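You operate a simulated robot arm through the tools that you are given. There is no shell and no other tool.

You are at the controls of a simulated two-armed robot. One attempt, no reset.

JOB
Swap the backup unit's weak battery for the spare with the later date.
Fine: the two small spares stand on the backup unit, dated this year; unit and main breaker off first; old battery on the end table; shut the drawer, switch both on again; leave the other controls. Set down upright: small battery, what you pick out. Where these are worked on the way, their far stop is far enough and under half their travel is too little: main breaker.

The check looks at the end state, three seconds after you hand in, the way a careful person would. Anything else that was tipped, shoved, dropped, spilled or broken makes it a failure.

ROBOT AND FRAMES
Two 7-joint arms with two-finger parallel grippers on one trunk that stands fixed in place. Base frame: the origin is at the foot of the trunk, x ahead of it, y to its left, z up. Lengths are in m, angles in degrees, forces in N, time in s.
The left shoulder is at [0.071, 0.156, 1.305], the right one opposite. Payload 3.91 kg a hand.
The TCP of each hand is the grasp point between the finger pads, 0.03 m short of the fingertips. In the tool frame z runs along the fingers and y along their closing line. The gripper opens to 0.11 m. The fingers are 0.02 m wide and 0.01 m thick; the gripper's body (0.048 by 0.112 m) begins 0.055 m behind the TCP.
Orientation is told as [roll, pitch, yaw] about the base's x, y, z axes, in that order, counted from this pose: with the fingers straight down and closing along the base's y, the tool's x points along the base's -x, its y along +y and its z along -z.

CONTROLS
- The arms move only by the tool arm_command. It takes "left_motion", "right_motion" or both (then of equal length, played together; a hand with none holds still); each is a list of rows, each a list of 6 numbers: the shift along the base's x, y, z in m, then the turn, a rotation vector about the base's x, y, z in degrees. In form: [[tx, ty, tz, ax, ay, az], ...]. A call has 1 to 20 rows; each row is the pose to reach, as a shift and turn from the pose commanded when the call began. "left_hand" and "right_hand" are, for a hand that has rows, the opening, from 0 (shut) to 1 (fully open), set as the call begins (left out, the last holds). Each row takes 0.2 s and may step no farther than 0.05 m and 8.6 degrees from the row before; otherwise, or with a gripper value out of range, the whole call is refused. A pose out of reach is approached as far as the arm can. The call stops where the force on the tool passes 40 N (or 10 N more than at its start, if that is more) or the arm is blocked; 0.2 s more then pass. The fingers move at their own pace (about 0.108 m/s each) and stop on an object; they squeeze with about 31 N. The grip force told is the motor's: it shows also when the fingers shut on nothing. Time passes only in rows, and 0.2 s behind the last, so rows that repeat a pose let the fingers close. The reply holds the time, the measured pose of the TCP, the force on the tool along the base axes, the opening and the grip force, in the units named above and with some noise, with the torque about the TCP (base axes, N m) and any sound that the robot's microphone picked up.
- Cameras (640 x 400 px; columns grow to the right, rows downward): "scene" is now at [0.1232, 0.0581, 1.5761]; the picture's right is [0.68, -0.73, -0.00], its down [-0.16, -0.15, -0.98] and it looks along [0.72, 0.66, -0.22] (base axes); focal length 214 px, centre (320, 200). "left" rides on the left gripper at [0.072, -0.017, -0.103] in its tool frame; the picture's right is [0.23, 0.97, 0.00], its down [-0.76, 0.18, -0.62] and it looks along [-0.61, 0.14, 0.78] (tool axes); focal length 222 px, centre (320, 200). "right" rides on the right gripper at [0.072, 0.017, -0.103] in its tool frame; the picture's right is [-0.23, 0.97, 0.00], its down [-0.76, -0.18, -0.62] and it looks along [-0.61, -0.14, 0.78] (tool axes); focal length 222 px, centre (320, 200). There is no depth. A picture from a camera that has moved, and an enlarged one, comes with that camera's place and axes in the base frame and with its lens. The place of the scene camera against the robot may be out by one fixed shift of up to 0.012 m in any direction.
- get_image(camera): a new picture of that camera. It takes no simulated time.
- lift_body(by): slides the trunk up (or, below 0, down) by that many m; the arms and the scene camera ride with it, the base frame stays. It gives what a move gives, with no picture.
- head_to(pan, tilt): turns the head with the scene camera to pan (to the left, within 86 degrees either way) and tilt (down, from -29 to 69), counted from straight ahead of the robot. It gives what a move gives.
- inspect(camera, box): a new picture of the part [left, top, right, bottom] of that camera's present view, enlarged. It takes no simulated time.
- job_done(): hands the job in; it is judged then, once.

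Nothing tells you positions but the pictures and the camera data. Unless the task says otherwise, let go and move clear before handing in.

The tools are called after "Emit:" as a command line: name --argument value ..., lists and objects as JSON in quotes. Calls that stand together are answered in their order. arm_command: Moves the arms, as the interface text tells. Its arguments: {"type":"object","properties":{"left_motion":{"type":"array","items":{"type":"array","items":{"type":"number"}}},"left_hand":{"type":"number"},"right_motion":{"type":"array","items":{"type":"array","items":{"type":"number"}}},"right_hand":{"type":"number"}},"required":[]} The other tools are called the same way: lift_body (by) slides the trunk up or down; head_to (pan, tilt) turns the head that bears the scene camera; get_image (camera) takes a picture; inspect (camera, box) takes an enlarged picture of a part of a camera's view; job_done () hands the job in.

At the start:

```text
t: 0.0
left_eef_pos: [0.4735, 0.6709, 1.5468]
left_ee_rot: [0.0, 0.1, 0.0]
left_contact_force: [-0.3, -0.3, 0.1]
left_wrist_torque: [-0.01, -0.01, 0.02]
left_finger_gap: 0.1101
left_grip_force: 0.1
right_eef_pos: [0.7455, 0.1091, 1.5187]
right_ee_rot: [0.0, 0.0, 0.0]
right_contact_force: [-0.5, 0.4, 0.4]
right_wrist_torque: [0.01, -0.03, -0.02]
right_finger_gap: 0.11
right_grip_force: 0.0
trunk travel left (down, up): [-0.75, 0.19]
head pan, tilt: [42.9, 12.5]
```

scene: 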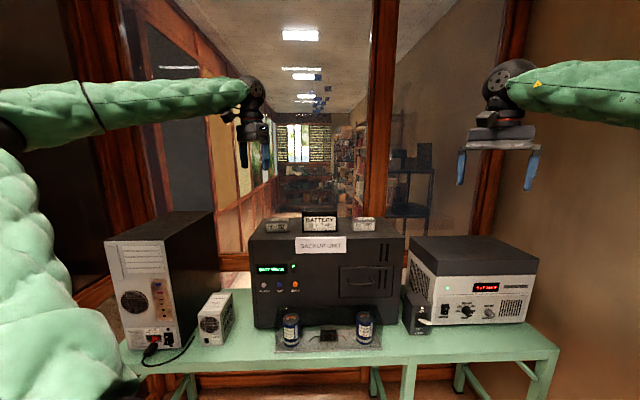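
right: 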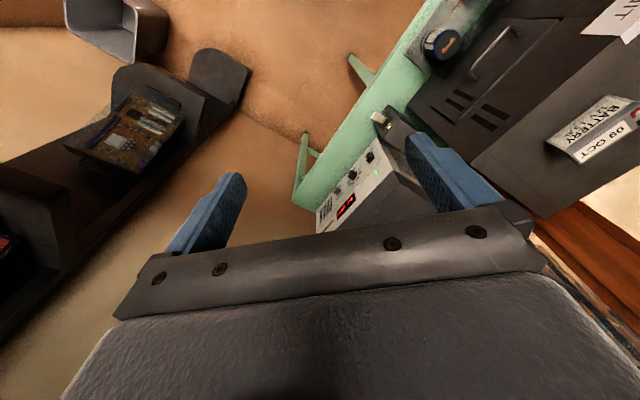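
left: 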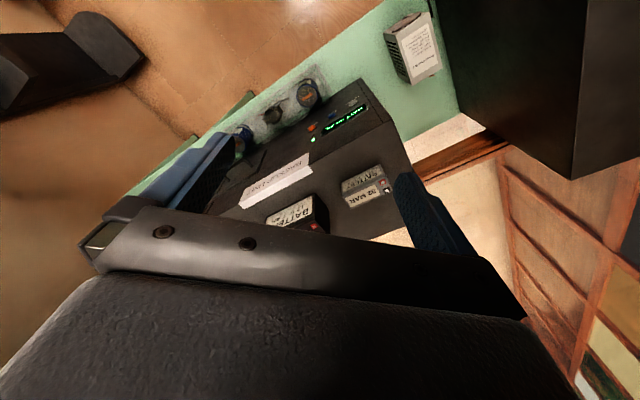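

I see a bench with a computer tower, a small box, the backup unit with batteries on top and a drawer door, and a power supply on the right. I'll enlarge the views to read labels before moving.

Emit:
inspect --camera "scene" --box '[240, 200, 420, 360]'

Emit:
inspect --camera "scene" --box '[390, 220, 570, 350]'

Emit:
inspect --camera "scene" --box '[100, 200, 260, 370]'

Emit:
inspect --camera "left" --box '[220, 60, 420, 240]'

Emit:
inspect --camera "right" --box '[340, 0, 640, 200]'

```text
2.50 times, centred on (330, 280) of scene
camera zoom: at [0.1232, 0.0581, 1.5761], right [0.68, -0.73, 0.0], down [-0.16, -0.15, -0.98], along [0.72, 0.66, -0.22], focal length 536 px, centre (295, 0)
```

zoom: 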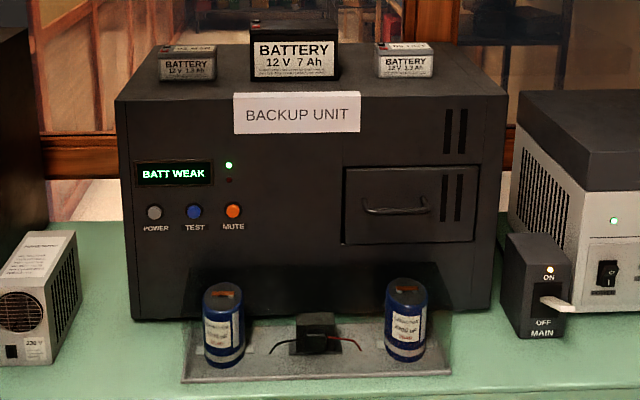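

```text
3.08 times, centred on (480, 285) of scene
camera zoom: at [0.1232, 0.0581, 1.5761], right [0.68, -0.73, 0.0], down [-0.16, -0.15, -0.98], along [0.72, 0.66, -0.22], focal length 660 px, centre (-172, -62)
```

zoom: 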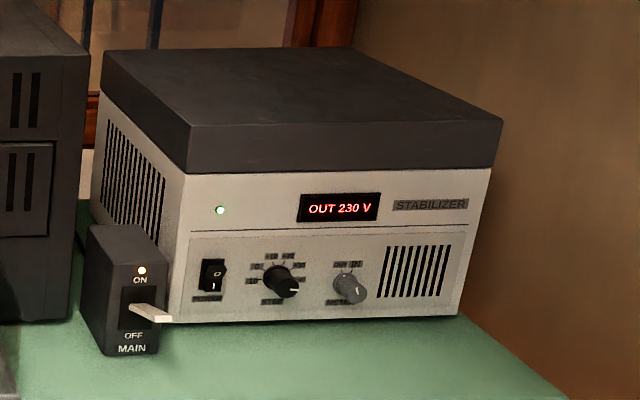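

```text
2.35 times, centred on (180, 285) of scene
camera zoom: at [0.1232, 0.0581, 1.5761], right [0.68, -0.73, 0.0], down [-0.16, -0.15, -0.98], along [0.72, 0.66, -0.22], focal length 505 px, centre (649, 0)
```

zoom: 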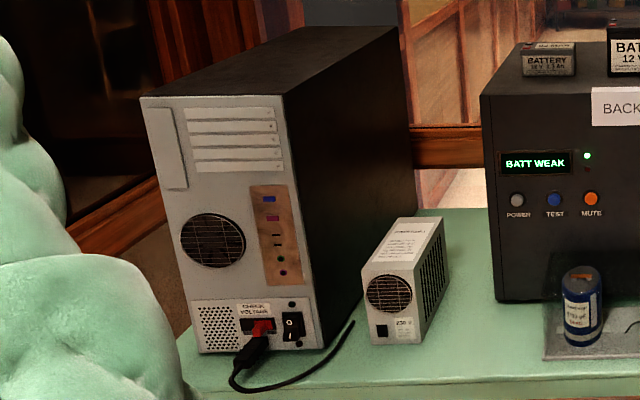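

```text
2.22 times, centred on (320, 150) of left
camera zoom: at [0.4013, 0.6533, 1.6493], right [-0.23, 0.97, 0.0], down [0.76, 0.18, 0.62], along [0.61, 0.14, -0.78], focal length 494 px, centre (320, 311)
```

zoom: 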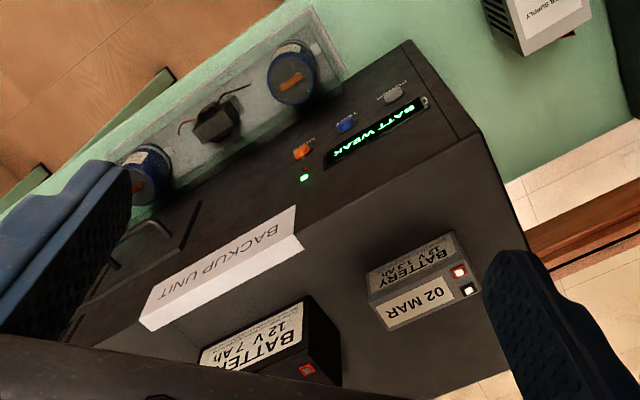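

```text
2.00 times, centred on (490, 100) of right
camera zoom: at [0.676, 0.1258, 1.6218], right [0.23, 0.97, 0.0], down [0.76, -0.18, 0.62], along [0.61, -0.14, -0.78], focal length 444 px, centre (-20, 400)
```

zoom: 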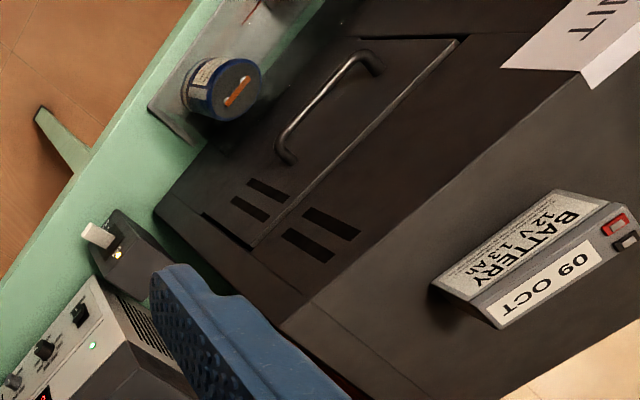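

The spares on the unit read 02 MAR (left) and 09 OCT (right), so I'll want the OCT one; the 7 Ah one in the middle is a different size. Next I look around for the end table.

Emit:
head_to --pan -40 --tilt 30

Emit:
get_image --camera "scene"

Emit:
head_to --pan 10 --tilt 40

Emit:
get_image --camera "scene"

Emit:
head_to --pan 80 --tilt 35

Emit:
get_image --camera "scene"

```text
t: 1.6
left_eef_pos: [0.4733, 0.6691, 1.5471]
left_ee_rot: [0.0, 0.0, -0.1]
left_contact_force: [-0.3, -0.3, -0.3]
left_wrist_torque: [0.01, 0.01, 0.0]
left_finger_gap: 0.11
left_grip_force: 0.0
right_eef_pos: [0.746, 0.11, 1.5185]
right_ee_rot: [0.0, 0.0, 0.1]
right_contact_force: [1.0, 0.3, -0.1]
right_wrist_torque: [-0.01, 0.0, 0.03]
right_finger_gap: 0.1102
right_grip_force: 0.2
trunk travel left (down, up): [-0.75, 0.19]
head pan, tilt: [-40.0, 30.0]
```

```text
taken
camera scene: at [0.1242, -0.0634, 1.5478], right [-0.64, -0.77, 0.0], down [-0.38, 0.32, -0.87], along [0.66, -0.56, -0.5], focal length 214 px, centre (320, 200)
```

scene: 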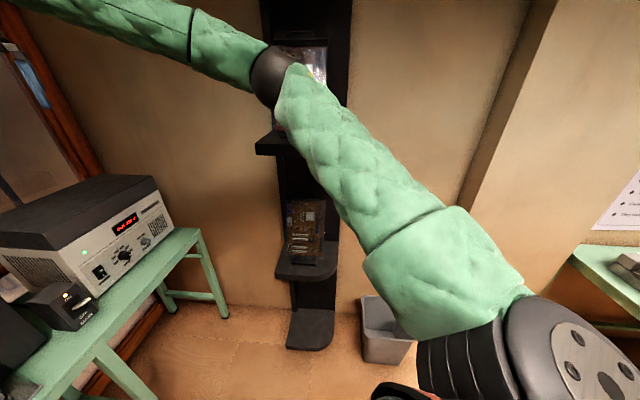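

```text
t: 2.7
left_eef_pos: [0.4742, 0.6702, 1.5471]
left_ee_rot: [0.1, -0.1, -0.1]
left_contact_force: [-0.1, -0.2, -0.6]
left_wrist_torque: [-0.02, 0.04, -0.01]
left_finger_gap: 0.1099
left_grip_force: 0.0
right_eef_pos: [0.7463, 0.1095, 1.5181]
right_ee_rot: [-0.1, 0.0, 0.0]
right_contact_force: [-0.6, -0.6, 0.2]
right_wrist_torque: [-0.06, 0.01, -0.01]
right_finger_gap: 0.11
right_grip_force: 0.2
trunk travel left (down, up): [-0.75, 0.19]
head pan, tilt: [10.0, 40.0]
```

```text
taken
camera scene: at [0.1386, 0.0093, 1.5325], right [0.17, -0.98, 0.0], down [-0.63, -0.11, -0.77], along [0.75, 0.13, -0.64], focal length 214 px, centre (320, 200)
```

scene: 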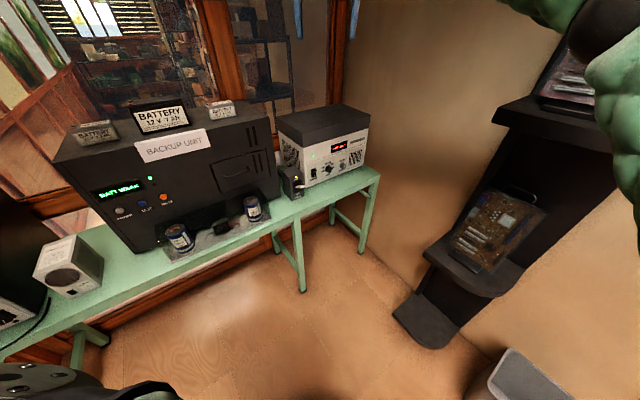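

```text
t: 4.2
left_eef_pos: [0.4728, 0.6703, 1.5455]
left_ee_rot: [0.1, 0.0, 0.0]
left_contact_force: [0.4, 1.0, 1.1]
left_wrist_torque: [-0.02, 0.0, 0.02]
left_finger_gap: 0.1096
left_grip_force: 0.1
right_eef_pos: [0.7475, 0.11, 1.5191]
right_ee_rot: [0.0, -0.1, 0.0]
right_contact_force: [-0.3, -0.9, -0.1]
right_wrist_torque: [-0.03, 0.03, -0.02]
right_finger_gap: 0.11
right_grip_force: 0.1
trunk travel left (down, up): [-0.75, 0.19]
head pan, tilt: [80.0, 35.0]
```

```text
taken
camera scene: at [0.0702, 0.0813, 1.54], right [0.98, -0.17, 0.0], down [-0.1, -0.57, -0.82], along [0.14, 0.81, -0.57], focal length 214 px, centre (320, 200)
```

scene: 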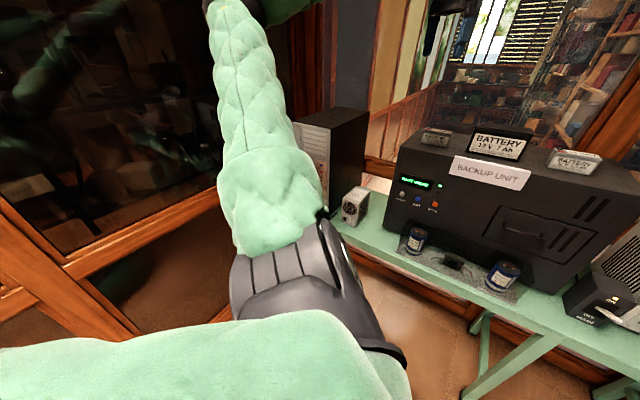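

A second green table is at the robot's right side. I'll pan there.

Emit:
head_to --pan -84 --tilt 35

Emit:
get_image --camera "scene"

Emit:
head_to --pan -60 --tilt 60

Emit:
get_image --camera "scene"

Emit:
head_to --pan 60 --tilt 60

Emit:
get_image --camera "scene"

```text
t: 6.7
left_eef_pos: [0.4736, 0.6707, 1.5459]
left_ee_rot: [0.0, 0.0, -0.1]
left_contact_force: [-0.6, -0.2, 0.9]
left_wrist_torque: [0.0, 0.01, -0.01]
left_finger_gap: 0.11
left_grip_force: 0.0
right_eef_pos: [0.7467, 0.1093, 1.5184]
right_ee_rot: [0.1, 0.0, 0.0]
right_contact_force: [-0.2, 0.4, -0.4]
right_wrist_torque: [-0.03, -0.03, 0.0]
right_finger_gap: 0.1099
right_grip_force: 0.1
trunk travel left (down, up): [-0.75, 0.19]
head pan, tilt: [-84.0, 35.0]
```

```text
taken
camera scene: at [0.0641, -0.093, 1.5401], right [-0.99, -0.11, 0.0], down [-0.06, 0.57, -0.82], along [0.09, -0.81, -0.57], focal length 214 px, centre (320, 200)
```

scene: 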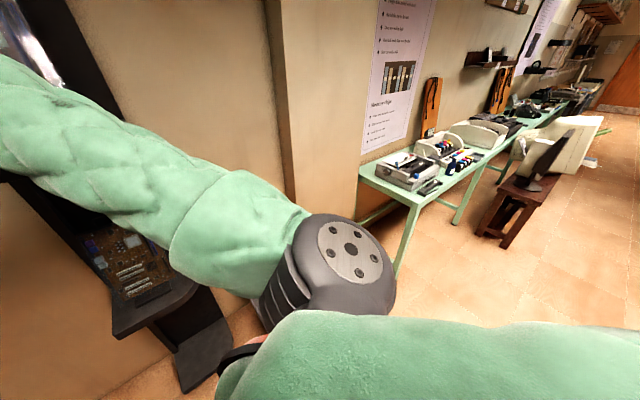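

```text
t: 7.5
left_eef_pos: [0.4738, 0.6701, 1.5473]
left_ee_rot: [0.1, 0.0, 0.1]
left_contact_force: [-0.6, -0.7, 0.4]
left_wrist_torque: [0.0, -0.01, -0.02]
left_finger_gap: 0.1102
left_grip_force: 0.1
right_eef_pos: [0.7462, 0.1092, 1.5182]
right_ee_rot: [0.0, 0.0, -0.1]
right_contact_force: [0.0, 1.1, 0.3]
right_wrist_torque: [-0.02, 0.01, -0.03]
right_finger_gap: 0.1102
right_grip_force: 0.1
trunk travel left (down, up): [-0.75, 0.19]
head pan, tilt: [-60.0, 60.0]
```

```text
taken
camera scene: at [0.0881, -0.0632, 1.5058], right [-0.87, -0.5, 0.0], down [-0.43, 0.75, -0.5], along [0.25, -0.43, -0.87], focal length 214 px, centre (320, 200)
```

scene: 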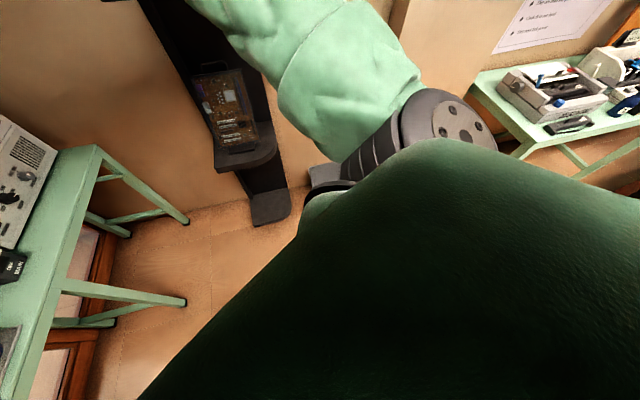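

```text
t: 9.6
left_eef_pos: [0.4742, 0.6702, 1.5465]
left_ee_rot: [0.0, 0.0, -0.1]
left_contact_force: [0.6, 0.5, 0.0]
left_wrist_torque: [0.01, 0.0, 0.02]
left_finger_gap: 0.1099
left_grip_force: 0.0
right_eef_pos: [0.7461, 0.1094, 1.5189]
right_ee_rot: [-0.1, 0.0, 0.0]
right_contact_force: [0.5, -0.2, -0.3]
right_wrist_torque: [-0.01, -0.01, -0.03]
right_finger_gap: 0.1102
right_grip_force: 0.0
trunk travel left (down, up): [-0.75, 0.19]
head pan, tilt: [60.0, 60.0]
```

```text
taken
camera scene: at [0.0882, 0.0523, 1.5057], right [0.87, -0.5, 0.0], down [-0.43, -0.75, -0.5], along [0.25, 0.43, -0.87], focal length 214 px, centre (320, 200)
```

scene: 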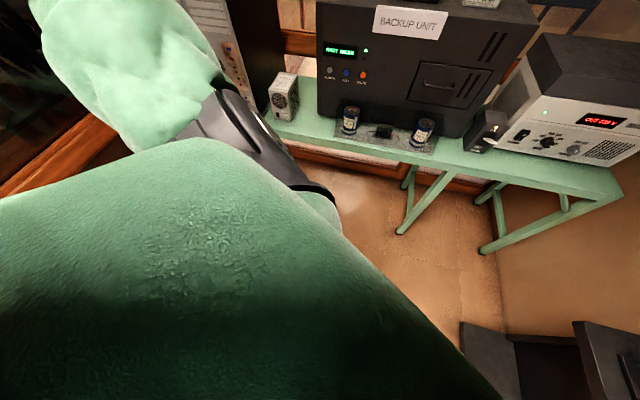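

No obvious small side table yet; I'll check the bench's structure, the wall poster and the remaining directions.

Emit:
inspect --camera "scene" --box '[240, 60, 640, 270]'

Emit:
head_to --pan -84 --tilt 10

Emit:
get_image --camera "scene"

Emit:
head_to --pan -20 --tilt 55

Emit:
get_image --camera "scene"

Emit:
head_to --pan 30 --tilt 40

Emit:
get_image --camera "scene"

Emit:
inspect --camera "scene" --box '[300, 100, 640, 310]'

```text
1.60 times, centred on (440, 165) of scene
camera zoom: at [0.0882, 0.0523, 1.5057], right [0.87, -0.5, 0.0], down [-0.43, -0.75, -0.5], along [0.25, 0.43, -0.87], focal length 343 px, centre (128, 256)
```

zoom: 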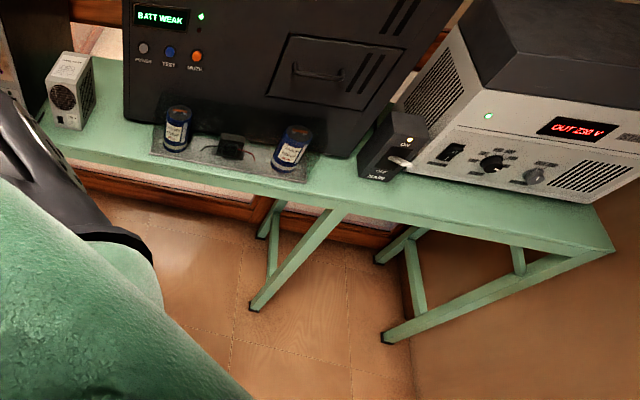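

```text
t: 11.8
left_eef_pos: [0.4732, 0.6691, 1.547]
left_ee_rot: [0.0, 0.0, 0.0]
left_contact_force: [-0.3, -0.5, 0.3]
left_wrist_torque: [0.01, 0.0, 0.0]
left_finger_gap: 0.11
left_grip_force: 0.1
right_eef_pos: [0.7474, 0.1095, 1.5185]
right_ee_rot: [-0.1, 0.0, 0.0]
right_contact_force: [0.4, 0.2, 0.0]
right_wrist_torque: [0.01, -0.04, 0.0]
right_finger_gap: 0.1099
right_grip_force: 0.1
trunk travel left (down, up): [-0.75, 0.19]
head pan, tilt: [-84.0, 10.0]
```

```text
taken
camera scene: at [0.0647, -0.0978, 1.5802], right [-0.99, -0.11, 0.0], down [-0.02, 0.17, -0.98], along [0.1, -0.98, -0.17], focal length 214 px, centre (320, 200)
```

scene: 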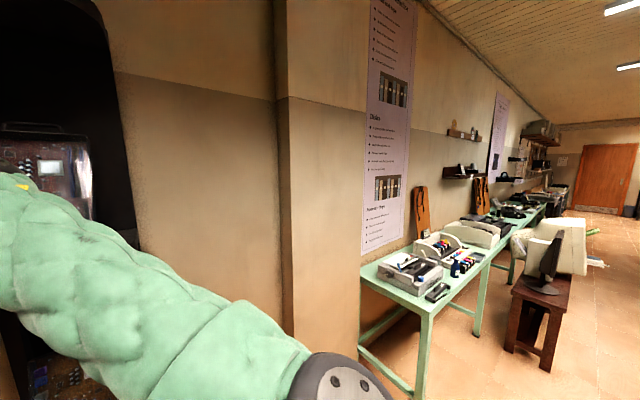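

```text
t: 13.2
left_eef_pos: [0.4738, 0.6689, 1.5463]
left_ee_rot: [0.0, 0.0, 0.0]
left_contact_force: [0.2, 1.0, -0.7]
left_wrist_torque: [0.02, 0.02, 0.0]
left_finger_gap: 0.1101
left_grip_force: 0.0
right_eef_pos: [0.7469, 0.1087, 1.519]
right_ee_rot: [0.0, 0.0, 0.0]
right_contact_force: [-1.3, 0.8, 0.9]
right_wrist_torque: [-0.02, -0.01, -0.03]
right_finger_gap: 0.11
right_grip_force: 0.0
trunk travel left (down, up): [-0.75, 0.19]
head pan, tilt: [-20.0, 55.0]
```

```text
taken
camera scene: at [0.1226, -0.0301, 1.5118], right [-0.34, -0.94, 0.0], down [-0.77, 0.28, -0.57], along [0.54, -0.2, -0.82], focal length 214 px, centre (320, 200)
```

scene: 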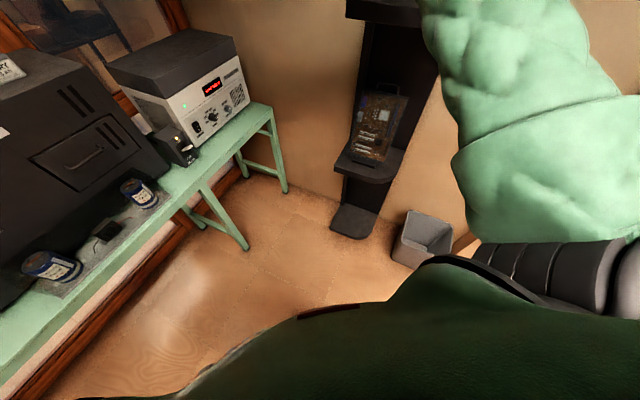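

```text
t: 14.3
left_eef_pos: [0.473, 0.6693, 1.5453]
left_ee_rot: [0.0, 0.0, 0.0]
left_contact_force: [-0.4, -0.9, 0.8]
left_wrist_torque: [-0.01, 0.02, 0.0]
left_finger_gap: 0.11
left_grip_force: 0.1
right_eef_pos: [0.7463, 0.1093, 1.518]
right_ee_rot: [0.0, 0.0, 0.0]
right_contact_force: [0.0, -0.4, -0.2]
right_wrist_torque: [-0.03, 0.01, 0.02]
right_finger_gap: 0.1099
right_grip_force: 0.0
trunk travel left (down, up): [-0.75, 0.19]
head pan, tilt: [30.0, 40.0]
```

```text
taken
camera scene: at [0.1285, 0.0371, 1.5324], right [0.5, -0.87, 0.0], down [-0.56, -0.32, -0.77], along [0.66, 0.38, -0.64], focal length 214 px, centre (320, 200)
```

scene: 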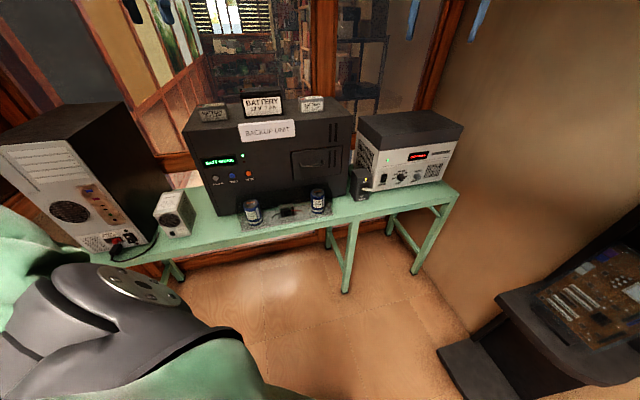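

```text
1.88 times, centred on (470, 205) of scene
camera zoom: at [0.1285, 0.0371, 1.5324], right [0.5, -0.87, 0.0], down [-0.56, -0.32, -0.77], along [0.66, 0.38, -0.64], focal length 404 px, centre (38, 191)
```

zoom: 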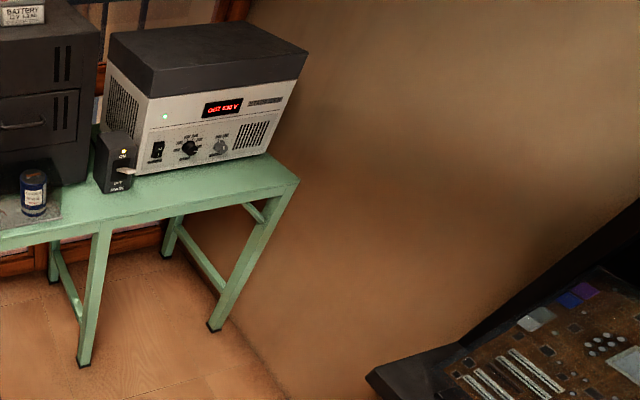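

The unit's front face is about 0.94 m out along the 45° left diagonal, the bench top at z≈0.82 and the unit's top at z≈1.23; the green bench is the only table within reach, so I take it as the end table. I'll move the right arm away and bring the left hand ahead of the unit for closer looks.

Emit:
arm_command --right_motion '[[-0.04, -0.03, 0, 0, 0, 0], [-0.08, -0.06, 0, 0, 0, 0], [-0.12, -0.09, 0, 0, 0, 0], [-0.16, -0.12, 0, 0, 0, 0], [-0.2, -0.15, 0, 0, 0, 0], [-0.23, -0.19, 0, 0, 0, 0], [-0.26, -0.23, 0, 0, 0, 0], [-0.28, -0.27, 0, 0, 0, 0], [-0.3, -0.31, 0, 0, 0, 0], [-0.3, -0.35, 0, 0, 0, 0], [-0.3, -0.39, 0, 0, 0, 0], [-0.3, -0.43, 0, 0, 0, 0]]'

Emit:
head_to --pan 30 --tilt 25

Emit:
get_image --camera "scene"

```text
t: 16.9
left_eef_pos: [0.4706, 0.6688, 1.5494]
left_ee_rot: [0.1, -0.1, 0.1]
left_contact_force: [0.0, -0.1, 0.1]
left_wrist_torque: [0.0, -0.03, 0.03]
left_finger_gap: 0.1099
left_grip_force: 0.1
right_eef_pos: [0.4449, -0.3237, 1.5207]
right_ee_rot: [0.1, -0.1, 0.2]
right_contact_force: [-0.2, -0.2, 1.2]
right_wrist_torque: [-0.02, -0.02, 0.03]
right_finger_gap: 0.1103
right_grip_force: 0.1
trunk travel left (down, up): [-0.75, 0.19]
head pan, tilt: [30.0, 40.0]
```

```text
t: 17.7
left_eef_pos: [0.4748, 0.6703, 1.546]
left_ee_rot: [0.0, 0.1, 0.0]
left_contact_force: [-0.5, -0.9, -1.0]
left_wrist_torque: [0.01, -0.05, 0.01]
left_finger_gap: 0.11
left_grip_force: 0.1
right_eef_pos: [0.4466, -0.3207, 1.5197]
right_ee_rot: [0.0, 0.0, 0.0]
right_contact_force: [0.1, 0.2, 0.2]
right_wrist_torque: [-0.02, -0.02, 0.04]
right_finger_gap: 0.1102
right_grip_force: 0.1
trunk travel left (down, up): [-0.75, 0.19]
head pan, tilt: [30.0, 25.0]
```

```text
taken
camera scene: at [0.135, 0.0408, 1.5556], right [0.5, -0.87, 0.0], down [-0.37, -0.21, -0.91], along [0.78, 0.45, -0.42], focal length 214 px, centre (320, 200)
```

scene: 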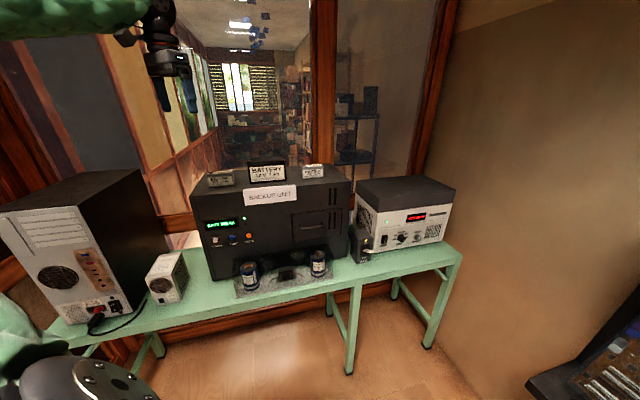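

I'll bring the left hand to roughly n=0.6 in front of the unit, tilted so its camera looks at the unit's front.

Emit:
arm_command --left_motion '[[-0.001, -0.028, -0.035, 1.18, -2.84, 4.39], [-0.003, -0.056, -0.069, 2.35, -5.68, 8.78], [-0.004, -0.084, -0.104, 3.53, -8.52, 13.17], [-0.005, -0.112, -0.138, 4.71, -11.36, 17.56], [-0.006, -0.14, -0.173, 5.89, -14.2, 21.95], [-0.008, -0.169, -0.208, 7.06, -17.04, 26.34], [-0.009, -0.197, -0.242, 8.24, -19.88, 30.73], [-0.01, -0.225, -0.277, 9.42, -22.72, 35.12], [-0.012, -0.253, -0.311, 10.6, -25.56, 39.5], [-0.013, -0.281, -0.346, 11.77, -28.4, 43.9]]'

Emit:
get_image --camera "left"

Emit:
get_image --camera "scene"

```text
t: 19.9
left_eef_pos: [0.5155, 0.3984, 1.2147]
left_ee_rot: [0.1, -30.0, 45.0]
left_contact_force: [0.4, -0.6, -1.9]
left_wrist_torque: [0.11, -0.05, 0.03]
left_finger_gap: 0.11
left_grip_force: 0.0
left hand out of reach, approached as far as the arm can: row 8, 9, 10
right_eef_pos: [0.4491, -0.3254, 1.5178]
right_ee_rot: [0.1, 0.1, 0.0]
right_contact_force: [-0.9, -0.9, -0.7]
right_wrist_torque: [0.05, -0.01, 0.02]
right_finger_gap: 0.1099
right_grip_force: 0.0
trunk travel left (down, up): [-0.75, 0.19]
head pan, tilt: [30.0, 25.0]
```

```text
taken
camera left: at [0.447, 0.3045, 1.2668], right [-0.83, 0.55, -0.11], down [0.12, 0.37, 0.92], along [0.55, 0.75, -0.37], focal length 222 px, centre (320, 200)
```

left: 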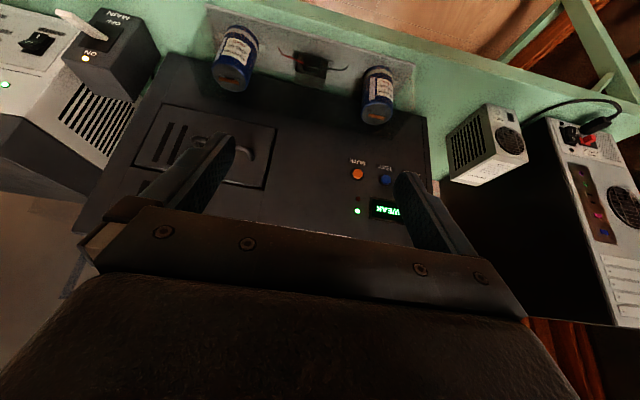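

```text
taken
camera scene: at [0.1355, 0.0368, 1.5554], right [0.5, -0.87, 0.0], down [-0.37, -0.21, -0.91], along [0.78, 0.45, -0.42], focal length 214 px, centre (320, 200)
```

scene: 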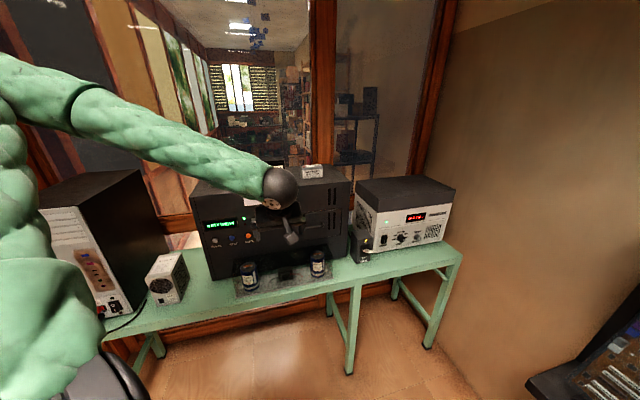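

The LED triangulates to about u=-0.038, n=0.934, z=1.114 (u along the bench to the right, n away from me). I'll enlarge the left view for the handle, button and breaker.

Emit:
inspect --camera "left" --box '[0, 0, 280, 200]'

Emit:
inspect --camera "left" --box '[300, 20, 560, 240]'

Emit:
inspect --camera "scene" --box '[180, 150, 480, 320]'

```text
2.00 times, centred on (140, 100) of left
camera zoom: at [0.447, 0.3045, 1.2668], right [-0.83, 0.55, -0.11], down [0.12, 0.37, 0.92], along [0.55, 0.75, -0.37], focal length 444 px, centre (680, 400)
```

zoom: 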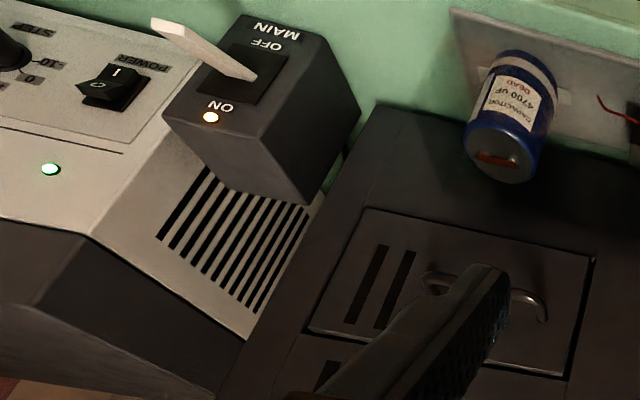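

```text
1.82 times, centred on (430, 130) of left
camera zoom: at [0.447, 0.3045, 1.2668], right [-0.83, 0.55, -0.11], down [0.12, 0.37, 0.92], along [0.55, 0.75, -0.37], focal length 404 px, centre (120, 327)
```

zoom: 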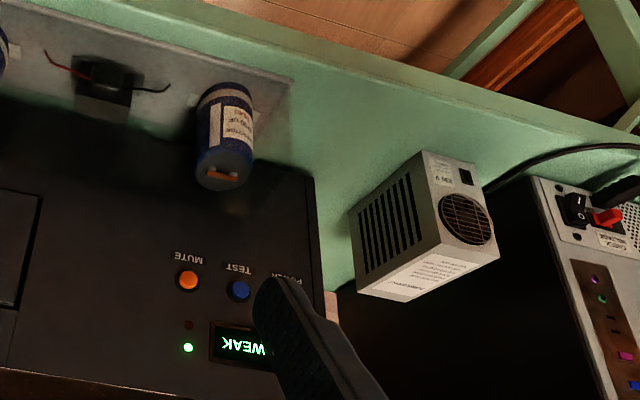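

```text
2.13 times, centred on (330, 235) of scene
camera zoom: at [0.1355, 0.0368, 1.5554], right [0.5, -0.87, 0.0], down [-0.37, -0.21, -0.91], along [0.78, 0.45, -0.42], focal length 458 px, centre (299, 125)
```

zoom: 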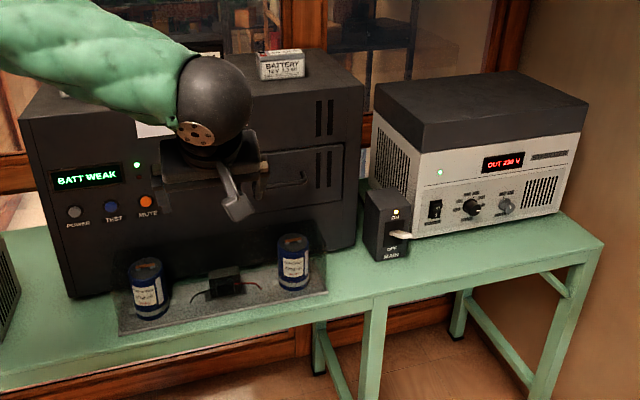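

The POWER button is about u=-0.165, z=1.03 on the face; breaker lever tip about u=0.514, n=0.838, z=0.907, pointing up-out (ON). I close the left fingers and bring them horizontal in front of the POWER button.

Emit:
arm_command --left_motion '[[-0.004, 0.04, -0.023, 5.3, -5.3, 0], [-0.008, 0.08, -0.046, 10.6, -10.6, 0], [-0.012, 0.12, -0.069, 15.9, -15.9, 0], [-0.016, 0.16, -0.093, 21.2, -21.2, 0], [-0.019, 0.2, -0.116, 26.5, -26.5, 0], [-0.023, 0.24, -0.139, 31.8, -31.8, 0], [-0.027, 0.28, -0.162, 37.1, -37.1, 0], [-0.031, 0.319, -0.185, 42.4, -42.4, 0]]' --left_hand 0

Emit:
get_image --camera "left"

Emit:
get_image --camera "scene"

```text
t: 21.7
left_eef_pos: [0.4832, 0.7219, 1.0272]
left_ee_rot: [21.9, -90.0, 23.2]
left_contact_force: [-0.2, 0.7, -0.1]
left_wrist_torque: [0.01, -0.02, 0.0]
left_finger_gap: 0.0002
left_grip_force: 31.4
left hand out of reach, approached as far as the arm can: row 1, 2, 3, 4
right_eef_pos: [0.4466, -0.3181, 1.5196]
right_ee_rot: [-0.1, 0.1, -0.1]
right_contact_force: [0.2, -0.6, 0.4]
right_wrist_torque: [0.01, 0.0, 0.0]
right_finger_gap: 0.11
right_grip_force: 0.0
trunk travel left (down, up): [-0.75, 0.19]
head pan, tilt: [30.0, 25.0]
```

```text
taken
camera left: at [0.422, 0.6355, 0.9545], right [-0.69, 0.69, -0.23], down [-0.57, -0.31, 0.76], along [0.45, 0.65, 0.61], focal length 222 px, centre (320, 200)
```

left: 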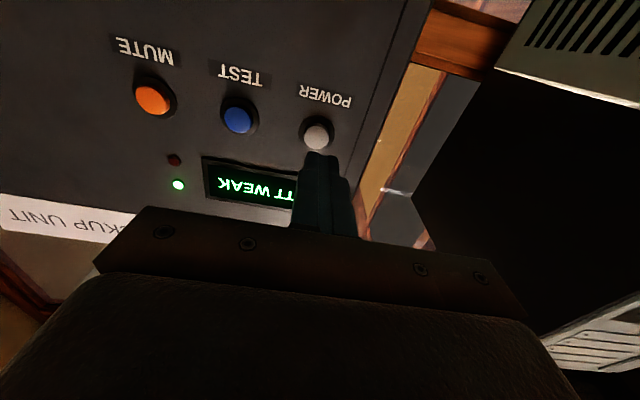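

```text
taken
camera scene: at [0.1347, 0.0426, 1.5558], right [0.5, -0.87, 0.0], down [-0.37, -0.21, -0.91], along [0.78, 0.45, -0.42], focal length 214 px, centre (320, 200)
```

scene: 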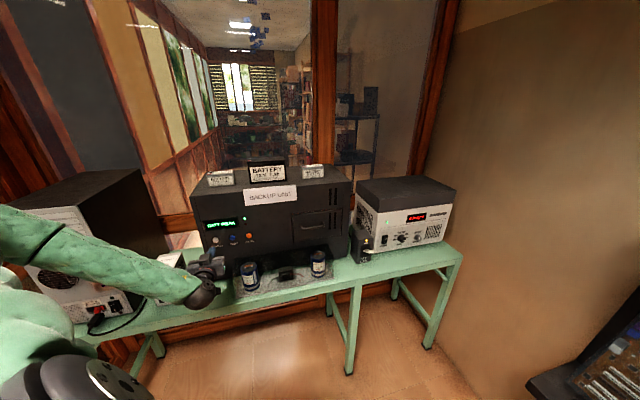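

The fingertips are aligned within a few mm of POWER. I nudge over and advance in small steps.

Emit:
arm_command --left_motion '[[0.003, -0.003, -0.002, 0, 0, 0], [0.017, 0.011, -0.002, 0, 0, 0], [0.024, 0.018, -0.002, 0, 0, 0], [0.028, 0.022, -0.002, 0, 0, 0]]'

Emit:
inspect --camera "left" --box '[200, 60, 440, 240]'

```text
t: 22.7
left_eef_pos: [0.5123, 0.7423, 1.0245]
left_ee_rot: [18.9, -89.9, 26.1]
left_contact_force: [0.2, -0.7, 0.1]
left_wrist_torque: [0.0, -0.03, -0.03]
left_finger_gap: 0.0002
left_grip_force: 30.9
right_eef_pos: [0.4472, -0.3197, 1.5207]
right_ee_rot: [0.0, -0.1, 0.0]
right_contact_force: [0.0, -0.1, 0.9]
right_wrist_torque: [0.0, 0.02, 0.02]
right_finger_gap: 0.1099
right_grip_force: 0.0
trunk travel left (down, up): [-0.75, 0.19]
head pan, tilt: [30.0, 25.0]
```

```text
2.22 times, centred on (320, 150) of left
camera zoom: at [0.4509, 0.6576, 0.9519], right [-0.69, 0.69, -0.23], down [-0.57, -0.31, 0.76], along [0.45, 0.65, 0.61], focal length 494 px, centre (320, 311)
```

zoom: 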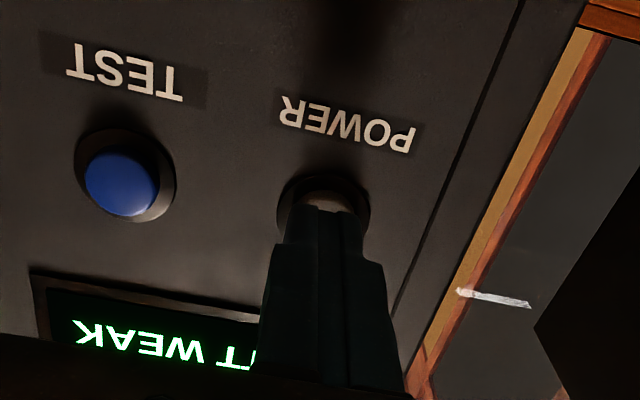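

Aligned with the button. Pressing in 3 mm steps.

Emit:
arm_command --left_motion '[[0.002, 0.002, 0, 0, 0, 0], [0.004, 0.004, 0, 0, 0, 0], [0.006, 0.006, 0, 0, 0, 0], [0.008, 0.008, 0, 0, 0, 0]]'

Emit:
inspect --camera "left" --box '[100, 60, 440, 260]'

```text
t: 23.7
left_eef_pos: [0.5196, 0.7502, 1.0254]
left_ee_rot: [41.4, -89.8, 3.5]
left_contact_force: [0.0, -1.5, 1.0]
left_wrist_torque: [0.02, 0.0, -0.01]
left_finger_gap: 0.0
left_grip_force: 30.4
right_eef_pos: [0.4473, -0.3202, 1.5191]
right_ee_rot: [-0.1, 0.0, 0.1]
right_contact_force: [-0.8, -0.3, 0.4]
right_wrist_torque: [-0.04, 0.0, -0.01]
right_finger_gap: 0.11
right_grip_force: 0.0
trunk travel left (down, up): [-0.75, 0.19]
head pan, tilt: [30.0, 25.0]
```

```text
1.88 times, centred on (270, 160) of left
camera zoom: at [0.4591, 0.6653, 0.9519], right [-0.69, 0.69, -0.23], down [-0.57, -0.32, 0.76], along [0.45, 0.65, 0.61], focal length 418 px, centre (414, 275)
```

zoom: 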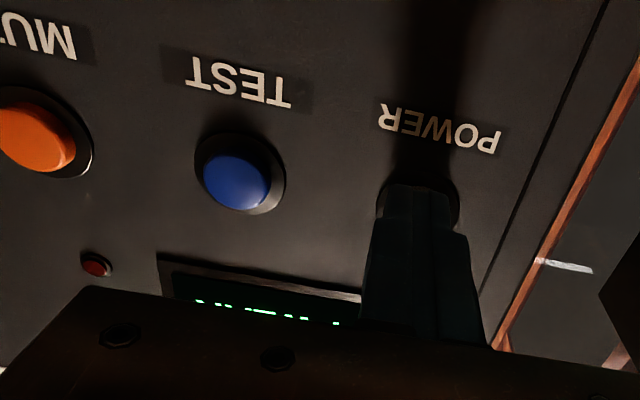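

I'll check the display from the scene camera before pressing more.

Emit:
inspect --camera "scene" --box '[180, 190, 320, 290]'

Emit:
get_image --camera "left"

```text
4.00 times, centred on (250, 240) of scene
camera zoom: at [0.1344, 0.0404, 1.5558], right [0.5, -0.87, 0.0], down [-0.37, -0.21, -0.91], along [0.78, 0.45, -0.42], focal length 858 px, centre (600, 40)
```

zoom: 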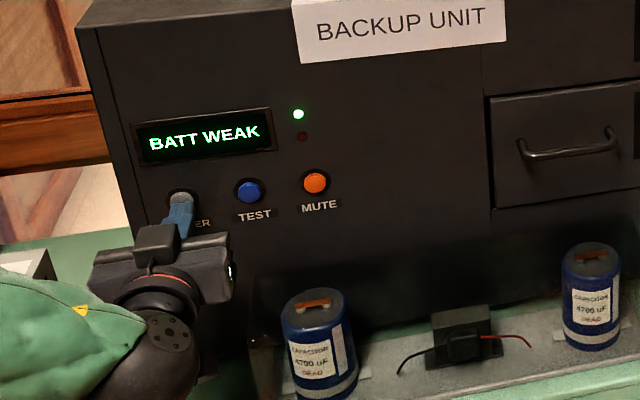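

```text
taken
camera left: at [0.4591, 0.6653, 0.9519], right [-0.69, 0.69, -0.23], down [-0.57, -0.32, 0.76], along [0.45, 0.65, 0.61], focal length 222 px, centre (320, 200)
```

left: 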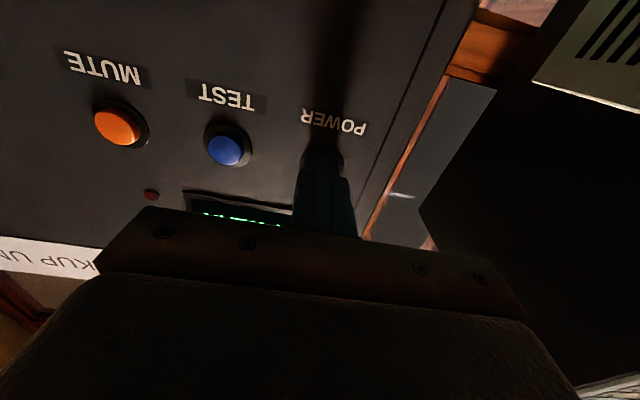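

Still on; the fingers are just at the button. Continue pressing.

Emit:
arm_command --left_motion '[[0.002, 0.002, 0.002, 0, 0, 0], [0.004, 0.004, 0.002, 0, 0, 0], [0.006, 0.006, 0.002, 0, 0, 0], [0.008, 0.008, 0.002, 0, 0, 0]]'

Emit:
inspect --camera "scene" --box '[180, 190, 320, 290]'

```text
t: 24.9
left_eef_pos: [0.5246, 0.7549, 1.0268]
left_ee_rot: [-0.7, -89.7, 45.5]
left_contact_force: [-19.9, -15.4, 7.5]
left_wrist_torque: [0.38, -0.13, 0.15]
left_finger_gap: 0.0002
left_grip_force: 31.2
right_eef_pos: [0.4445, -0.323, 1.5206]
right_ee_rot: [0.0, -0.2, 0.2]
right_contact_force: [-0.7, -0.3, -0.9]
right_wrist_torque: [-0.02, 0.04, 0.02]
right_finger_gap: 0.1103
right_grip_force: 0.1
trunk travel left (down, up): [-0.75, 0.19]
head pan, tilt: [30.0, 25.0]
heard: click
stopped in row 4 (left hand): the force on the tool passed its limit at 44 N (the readings are from after the stop); the commanded pose is now the measured one
```

```text
4.00 times, centred on (250, 240) of scene
camera zoom: at [0.1319, 0.0389, 1.5565], right [0.5, -0.87, 0.0], down [-0.36, -0.21, -0.91], along [0.79, 0.45, -0.42], focal length 858 px, centre (600, 40)
```

zoom: 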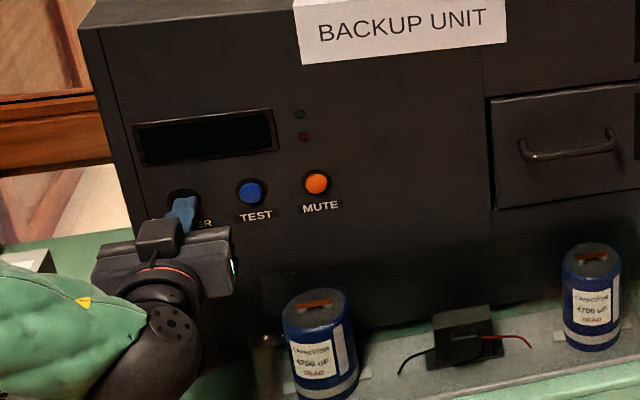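

The unit is off (click, display dark). Now I back away and carry the left hand along to the breaker, tilting the tool 45° down.

Emit:
arm_command --left_motion '[[-0.0325, -0.0325, 0, 0, 0, 0], [-0.065, -0.065, 0, 0, 0, 0], [-0.0975, -0.0975, 0, 0, 0, 0], [-0.13, -0.13, 0, 0, 0, 0], [-0.0958, -0.1642, 0, -2.3, 2.3, 0], [-0.0616, -0.1984, 0, -4.5, 4.5, 0], [-0.0274, -0.2326, 0, -6.8, 6.8, 0], [0.0068, -0.2668, 0, -9.1, 9.1, 0], [0.041, -0.301, 0, -11.4, 11.4, 0], [0.0753, -0.3353, 0, -13.6, 13.6, 0], [0.1095, -0.3695, 0, -15.9, 15.9, 0], [0.1437, -0.4037, 0, -18.2, 18.2, 0], [0.1779, -0.4379, 0, -20.4, 20.4, 0], [0.2121, -0.4721, 0, -22.7, 22.7, 0], [0.2463, -0.5063, 0, -25, 25, 0], [0.2806, -0.5406, 0, -27.3, 27.3, 0], [0.3148, -0.5748, 0, -29.5, 29.5, 0], [0.349, -0.609, 0, -31.8, 31.8, 0]]'

Emit:
get_image --camera "left"

Emit:
get_image --camera "scene"

```text
t: 28.6
left_eef_pos: [0.8746, 0.1487, 1.0251]
left_ee_rot: [0.2, -44.6, 45.0]
left_contact_force: [-0.3, 0.0, 0.7]
left_wrist_torque: [0.02, 0.0, -0.02]
left_finger_gap: 0.0001
left_grip_force: 30.9
right_eef_pos: [0.4488, -0.3231, 1.5174]
right_ee_rot: [0.1, 0.0, 0.1]
right_contact_force: [0.4, -0.2, 0.9]
right_wrist_torque: [0.02, 0.03, 0.0]
right_finger_gap: 0.11
right_grip_force: 0.0
trunk travel left (down, up): [-0.75, 0.19]
head pan, tilt: [30.0, 25.0]
```

```text
taken
camera left: at [0.7989, 0.0487, 1.0465], right [-0.8, 0.57, -0.16], down [-0.05, 0.2, 0.98], along [0.59, 0.79, -0.13], focal length 222 px, centre (320, 200)
```

left: 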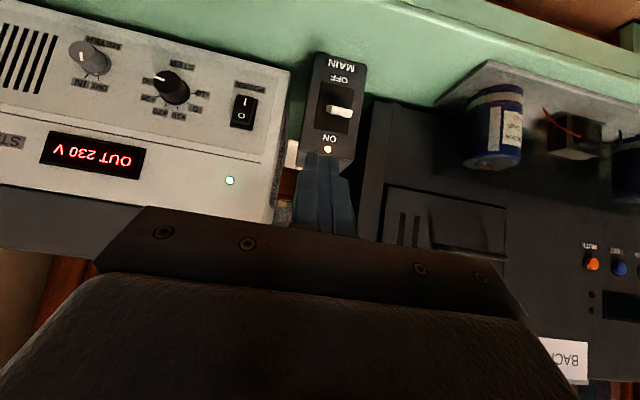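

```text
taken
camera scene: at [0.1354, 0.0381, 1.5557], right [0.5, -0.87, 0.0], down [-0.37, -0.21, -0.91], along [0.78, 0.45, -0.42], focal length 214 px, centre (320, 200)
```

scene: 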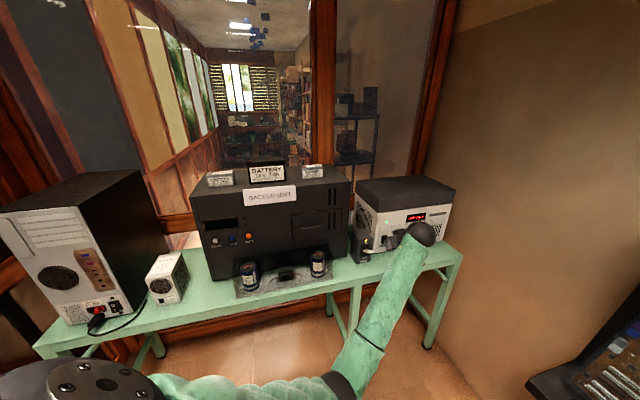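

Emit:
inspect --camera "left" --box '[270, 40, 400, 170]'

Emit:
inspect --camera "scene" --box '[330, 210, 430, 280]'

```text
3.08 times, centred on (335, 105) of left
camera zoom: at [0.7989, 0.0487, 1.0465], right [-0.8, 0.57, -0.16], down [-0.05, 0.2, 0.98], along [0.59, 0.79, -0.13], focal length 684 px, centre (274, 492)
```

zoom: 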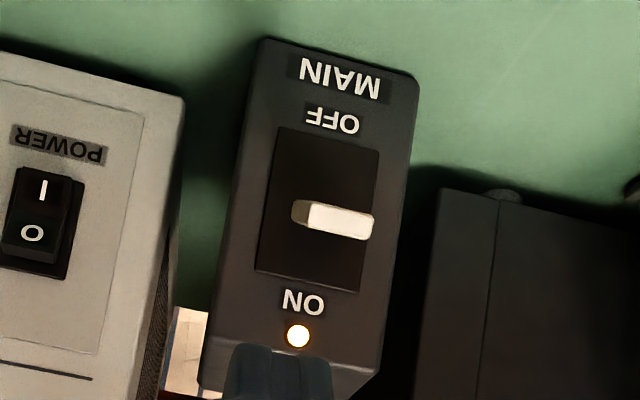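

```text
5.71 times, centred on (380, 245) of scene
camera zoom: at [0.1354, 0.0381, 1.5557], right [0.5, -0.87, 0.0], down [-0.37, -0.21, -0.91], along [0.78, 0.45, -0.42], focal length 1226 px, centre (-23, -57)
```

zoom: 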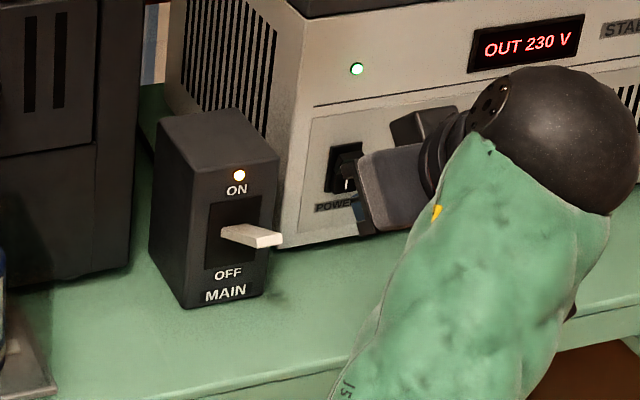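

The breaker lever's tip comes out at u=0.491, n=0.821, z=0.922 with its pivot near z=0.88; it's ~2.4 cm wide. I open the fingers half and go down to straddle it, stopping a bit short to check.

Emit:
arm_command --left_motion '[[-0.0156, 0.0156, 0, 0, 0, 0], [0.007, 0.039, -0.033, 0, 0, 0], [0.028, 0.06, -0.062, 0, 0, 0], [0.028, 0.06, -0.062, 0, 0, 0]]' --left_hand 0.5

Emit:
get_image --camera "left"

Emit:
inspect --camera "scene" --box '[330, 210, 430, 280]'

```text
t: 29.6
left_eef_pos: [0.9025, 0.2069, 0.9622]
left_ee_rot: [-0.1, -44.7, 45.1]
left_contact_force: [-0.4, -0.1, -0.7]
left_wrist_torque: [-0.02, 0.01, -0.02]
left_finger_gap: 0.055
left_grip_force: 0.0
right_eef_pos: [0.4464, -0.3223, 1.5198]
right_ee_rot: [0.0, 0.0, -0.1]
right_contact_force: [-0.5, -0.2, 0.4]
right_wrist_torque: [0.02, -0.02, -0.02]
right_finger_gap: 0.1101
right_grip_force: 0.0
trunk travel left (down, up): [-0.75, 0.19]
head pan, tilt: [30.0, 25.0]
```

```text
taken
camera left: at [0.8261, 0.1067, 0.9852], right [-0.8, 0.58, -0.16], down [-0.05, 0.2, 0.98], along [0.59, 0.79, -0.13], focal length 222 px, centre (320, 200)
```

left: 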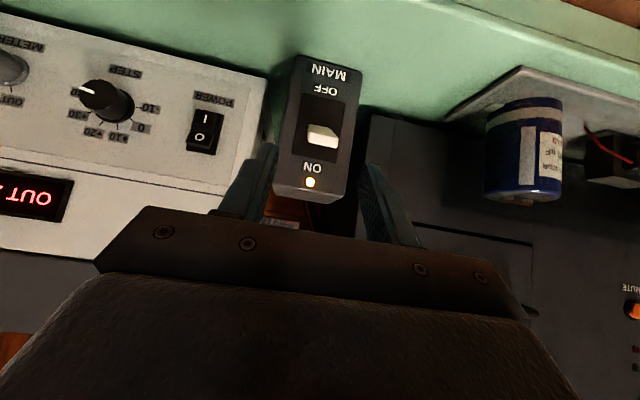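

```text
5.71 times, centred on (380, 245) of scene
camera zoom: at [0.1341, 0.0394, 1.5559], right [0.5, -0.87, 0.0], down [-0.37, -0.21, -0.91], along [0.78, 0.45, -0.42], focal length 1226 px, centre (-23, -57)
```

zoom: 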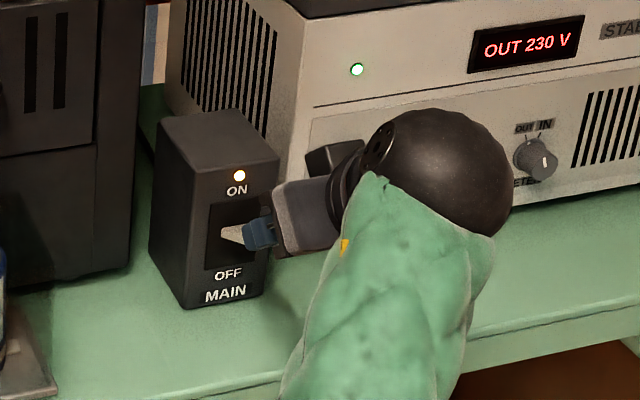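

Well centred on the lever. Advancing 3 cm more along the tool direction and looking again.

Emit:
arm_command --left_motion '[[0.0075, 0.0075, -0.0106, 0, 0, 0], [0.015, 0.015, -0.0212, 0, 0, 0], [0.015, 0.015, -0.0212, 0, 0, 0]]'

Emit:
inspect --camera "left" --box '[220, 60, 420, 240]'

Emit:
inspect --camera "scene" --box '[340, 220, 410, 270]'

```text
t: 30.4
left_eef_pos: [0.9184, 0.2221, 0.9419]
left_ee_rot: [-0.1, -44.7, 44.8]
left_contact_force: [0.1, -0.2, -0.4]
left_wrist_torque: [0.0, 0.02, 0.01]
left_finger_gap: 0.0547
left_grip_force: 0.1
right_eef_pos: [0.4473, -0.3219, 1.5186]
right_ee_rot: [0.0, 0.0, 0.1]
right_contact_force: [-0.3, -0.2, -0.4]
right_wrist_torque: [-0.02, 0.01, 0.02]
right_finger_gap: 0.11
right_grip_force: 0.0
trunk travel left (down, up): [-0.75, 0.19]
head pan, tilt: [30.0, 25.0]
```

```text
2.22 times, centred on (320, 150) of left
camera zoom: at [0.843, 0.1225, 0.9633], right [-0.8, 0.58, -0.16], down [-0.05, 0.2, 0.98], along [0.6, 0.79, -0.13], focal length 494 px, centre (320, 311)
```

zoom: 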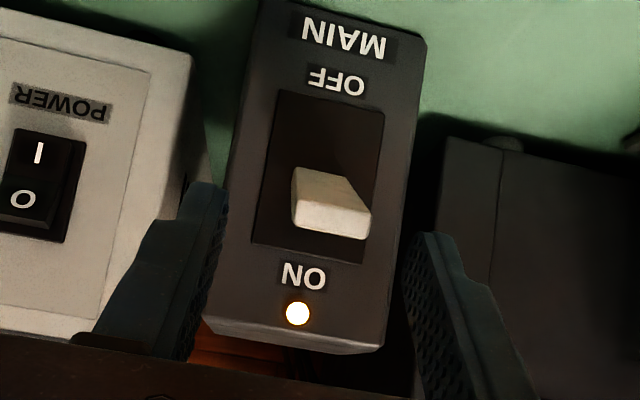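

```text
8.00 times, centred on (375, 245) of scene
camera zoom: at [0.1346, 0.04, 1.5558], right [0.5, -0.87, 0.0], down [-0.37, -0.21, -0.91], along [0.78, 0.45, -0.42], focal length 1716 px, centre (-120, -160)
```

zoom: 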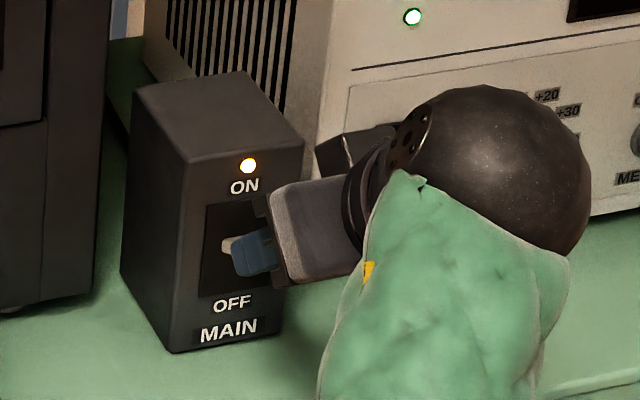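

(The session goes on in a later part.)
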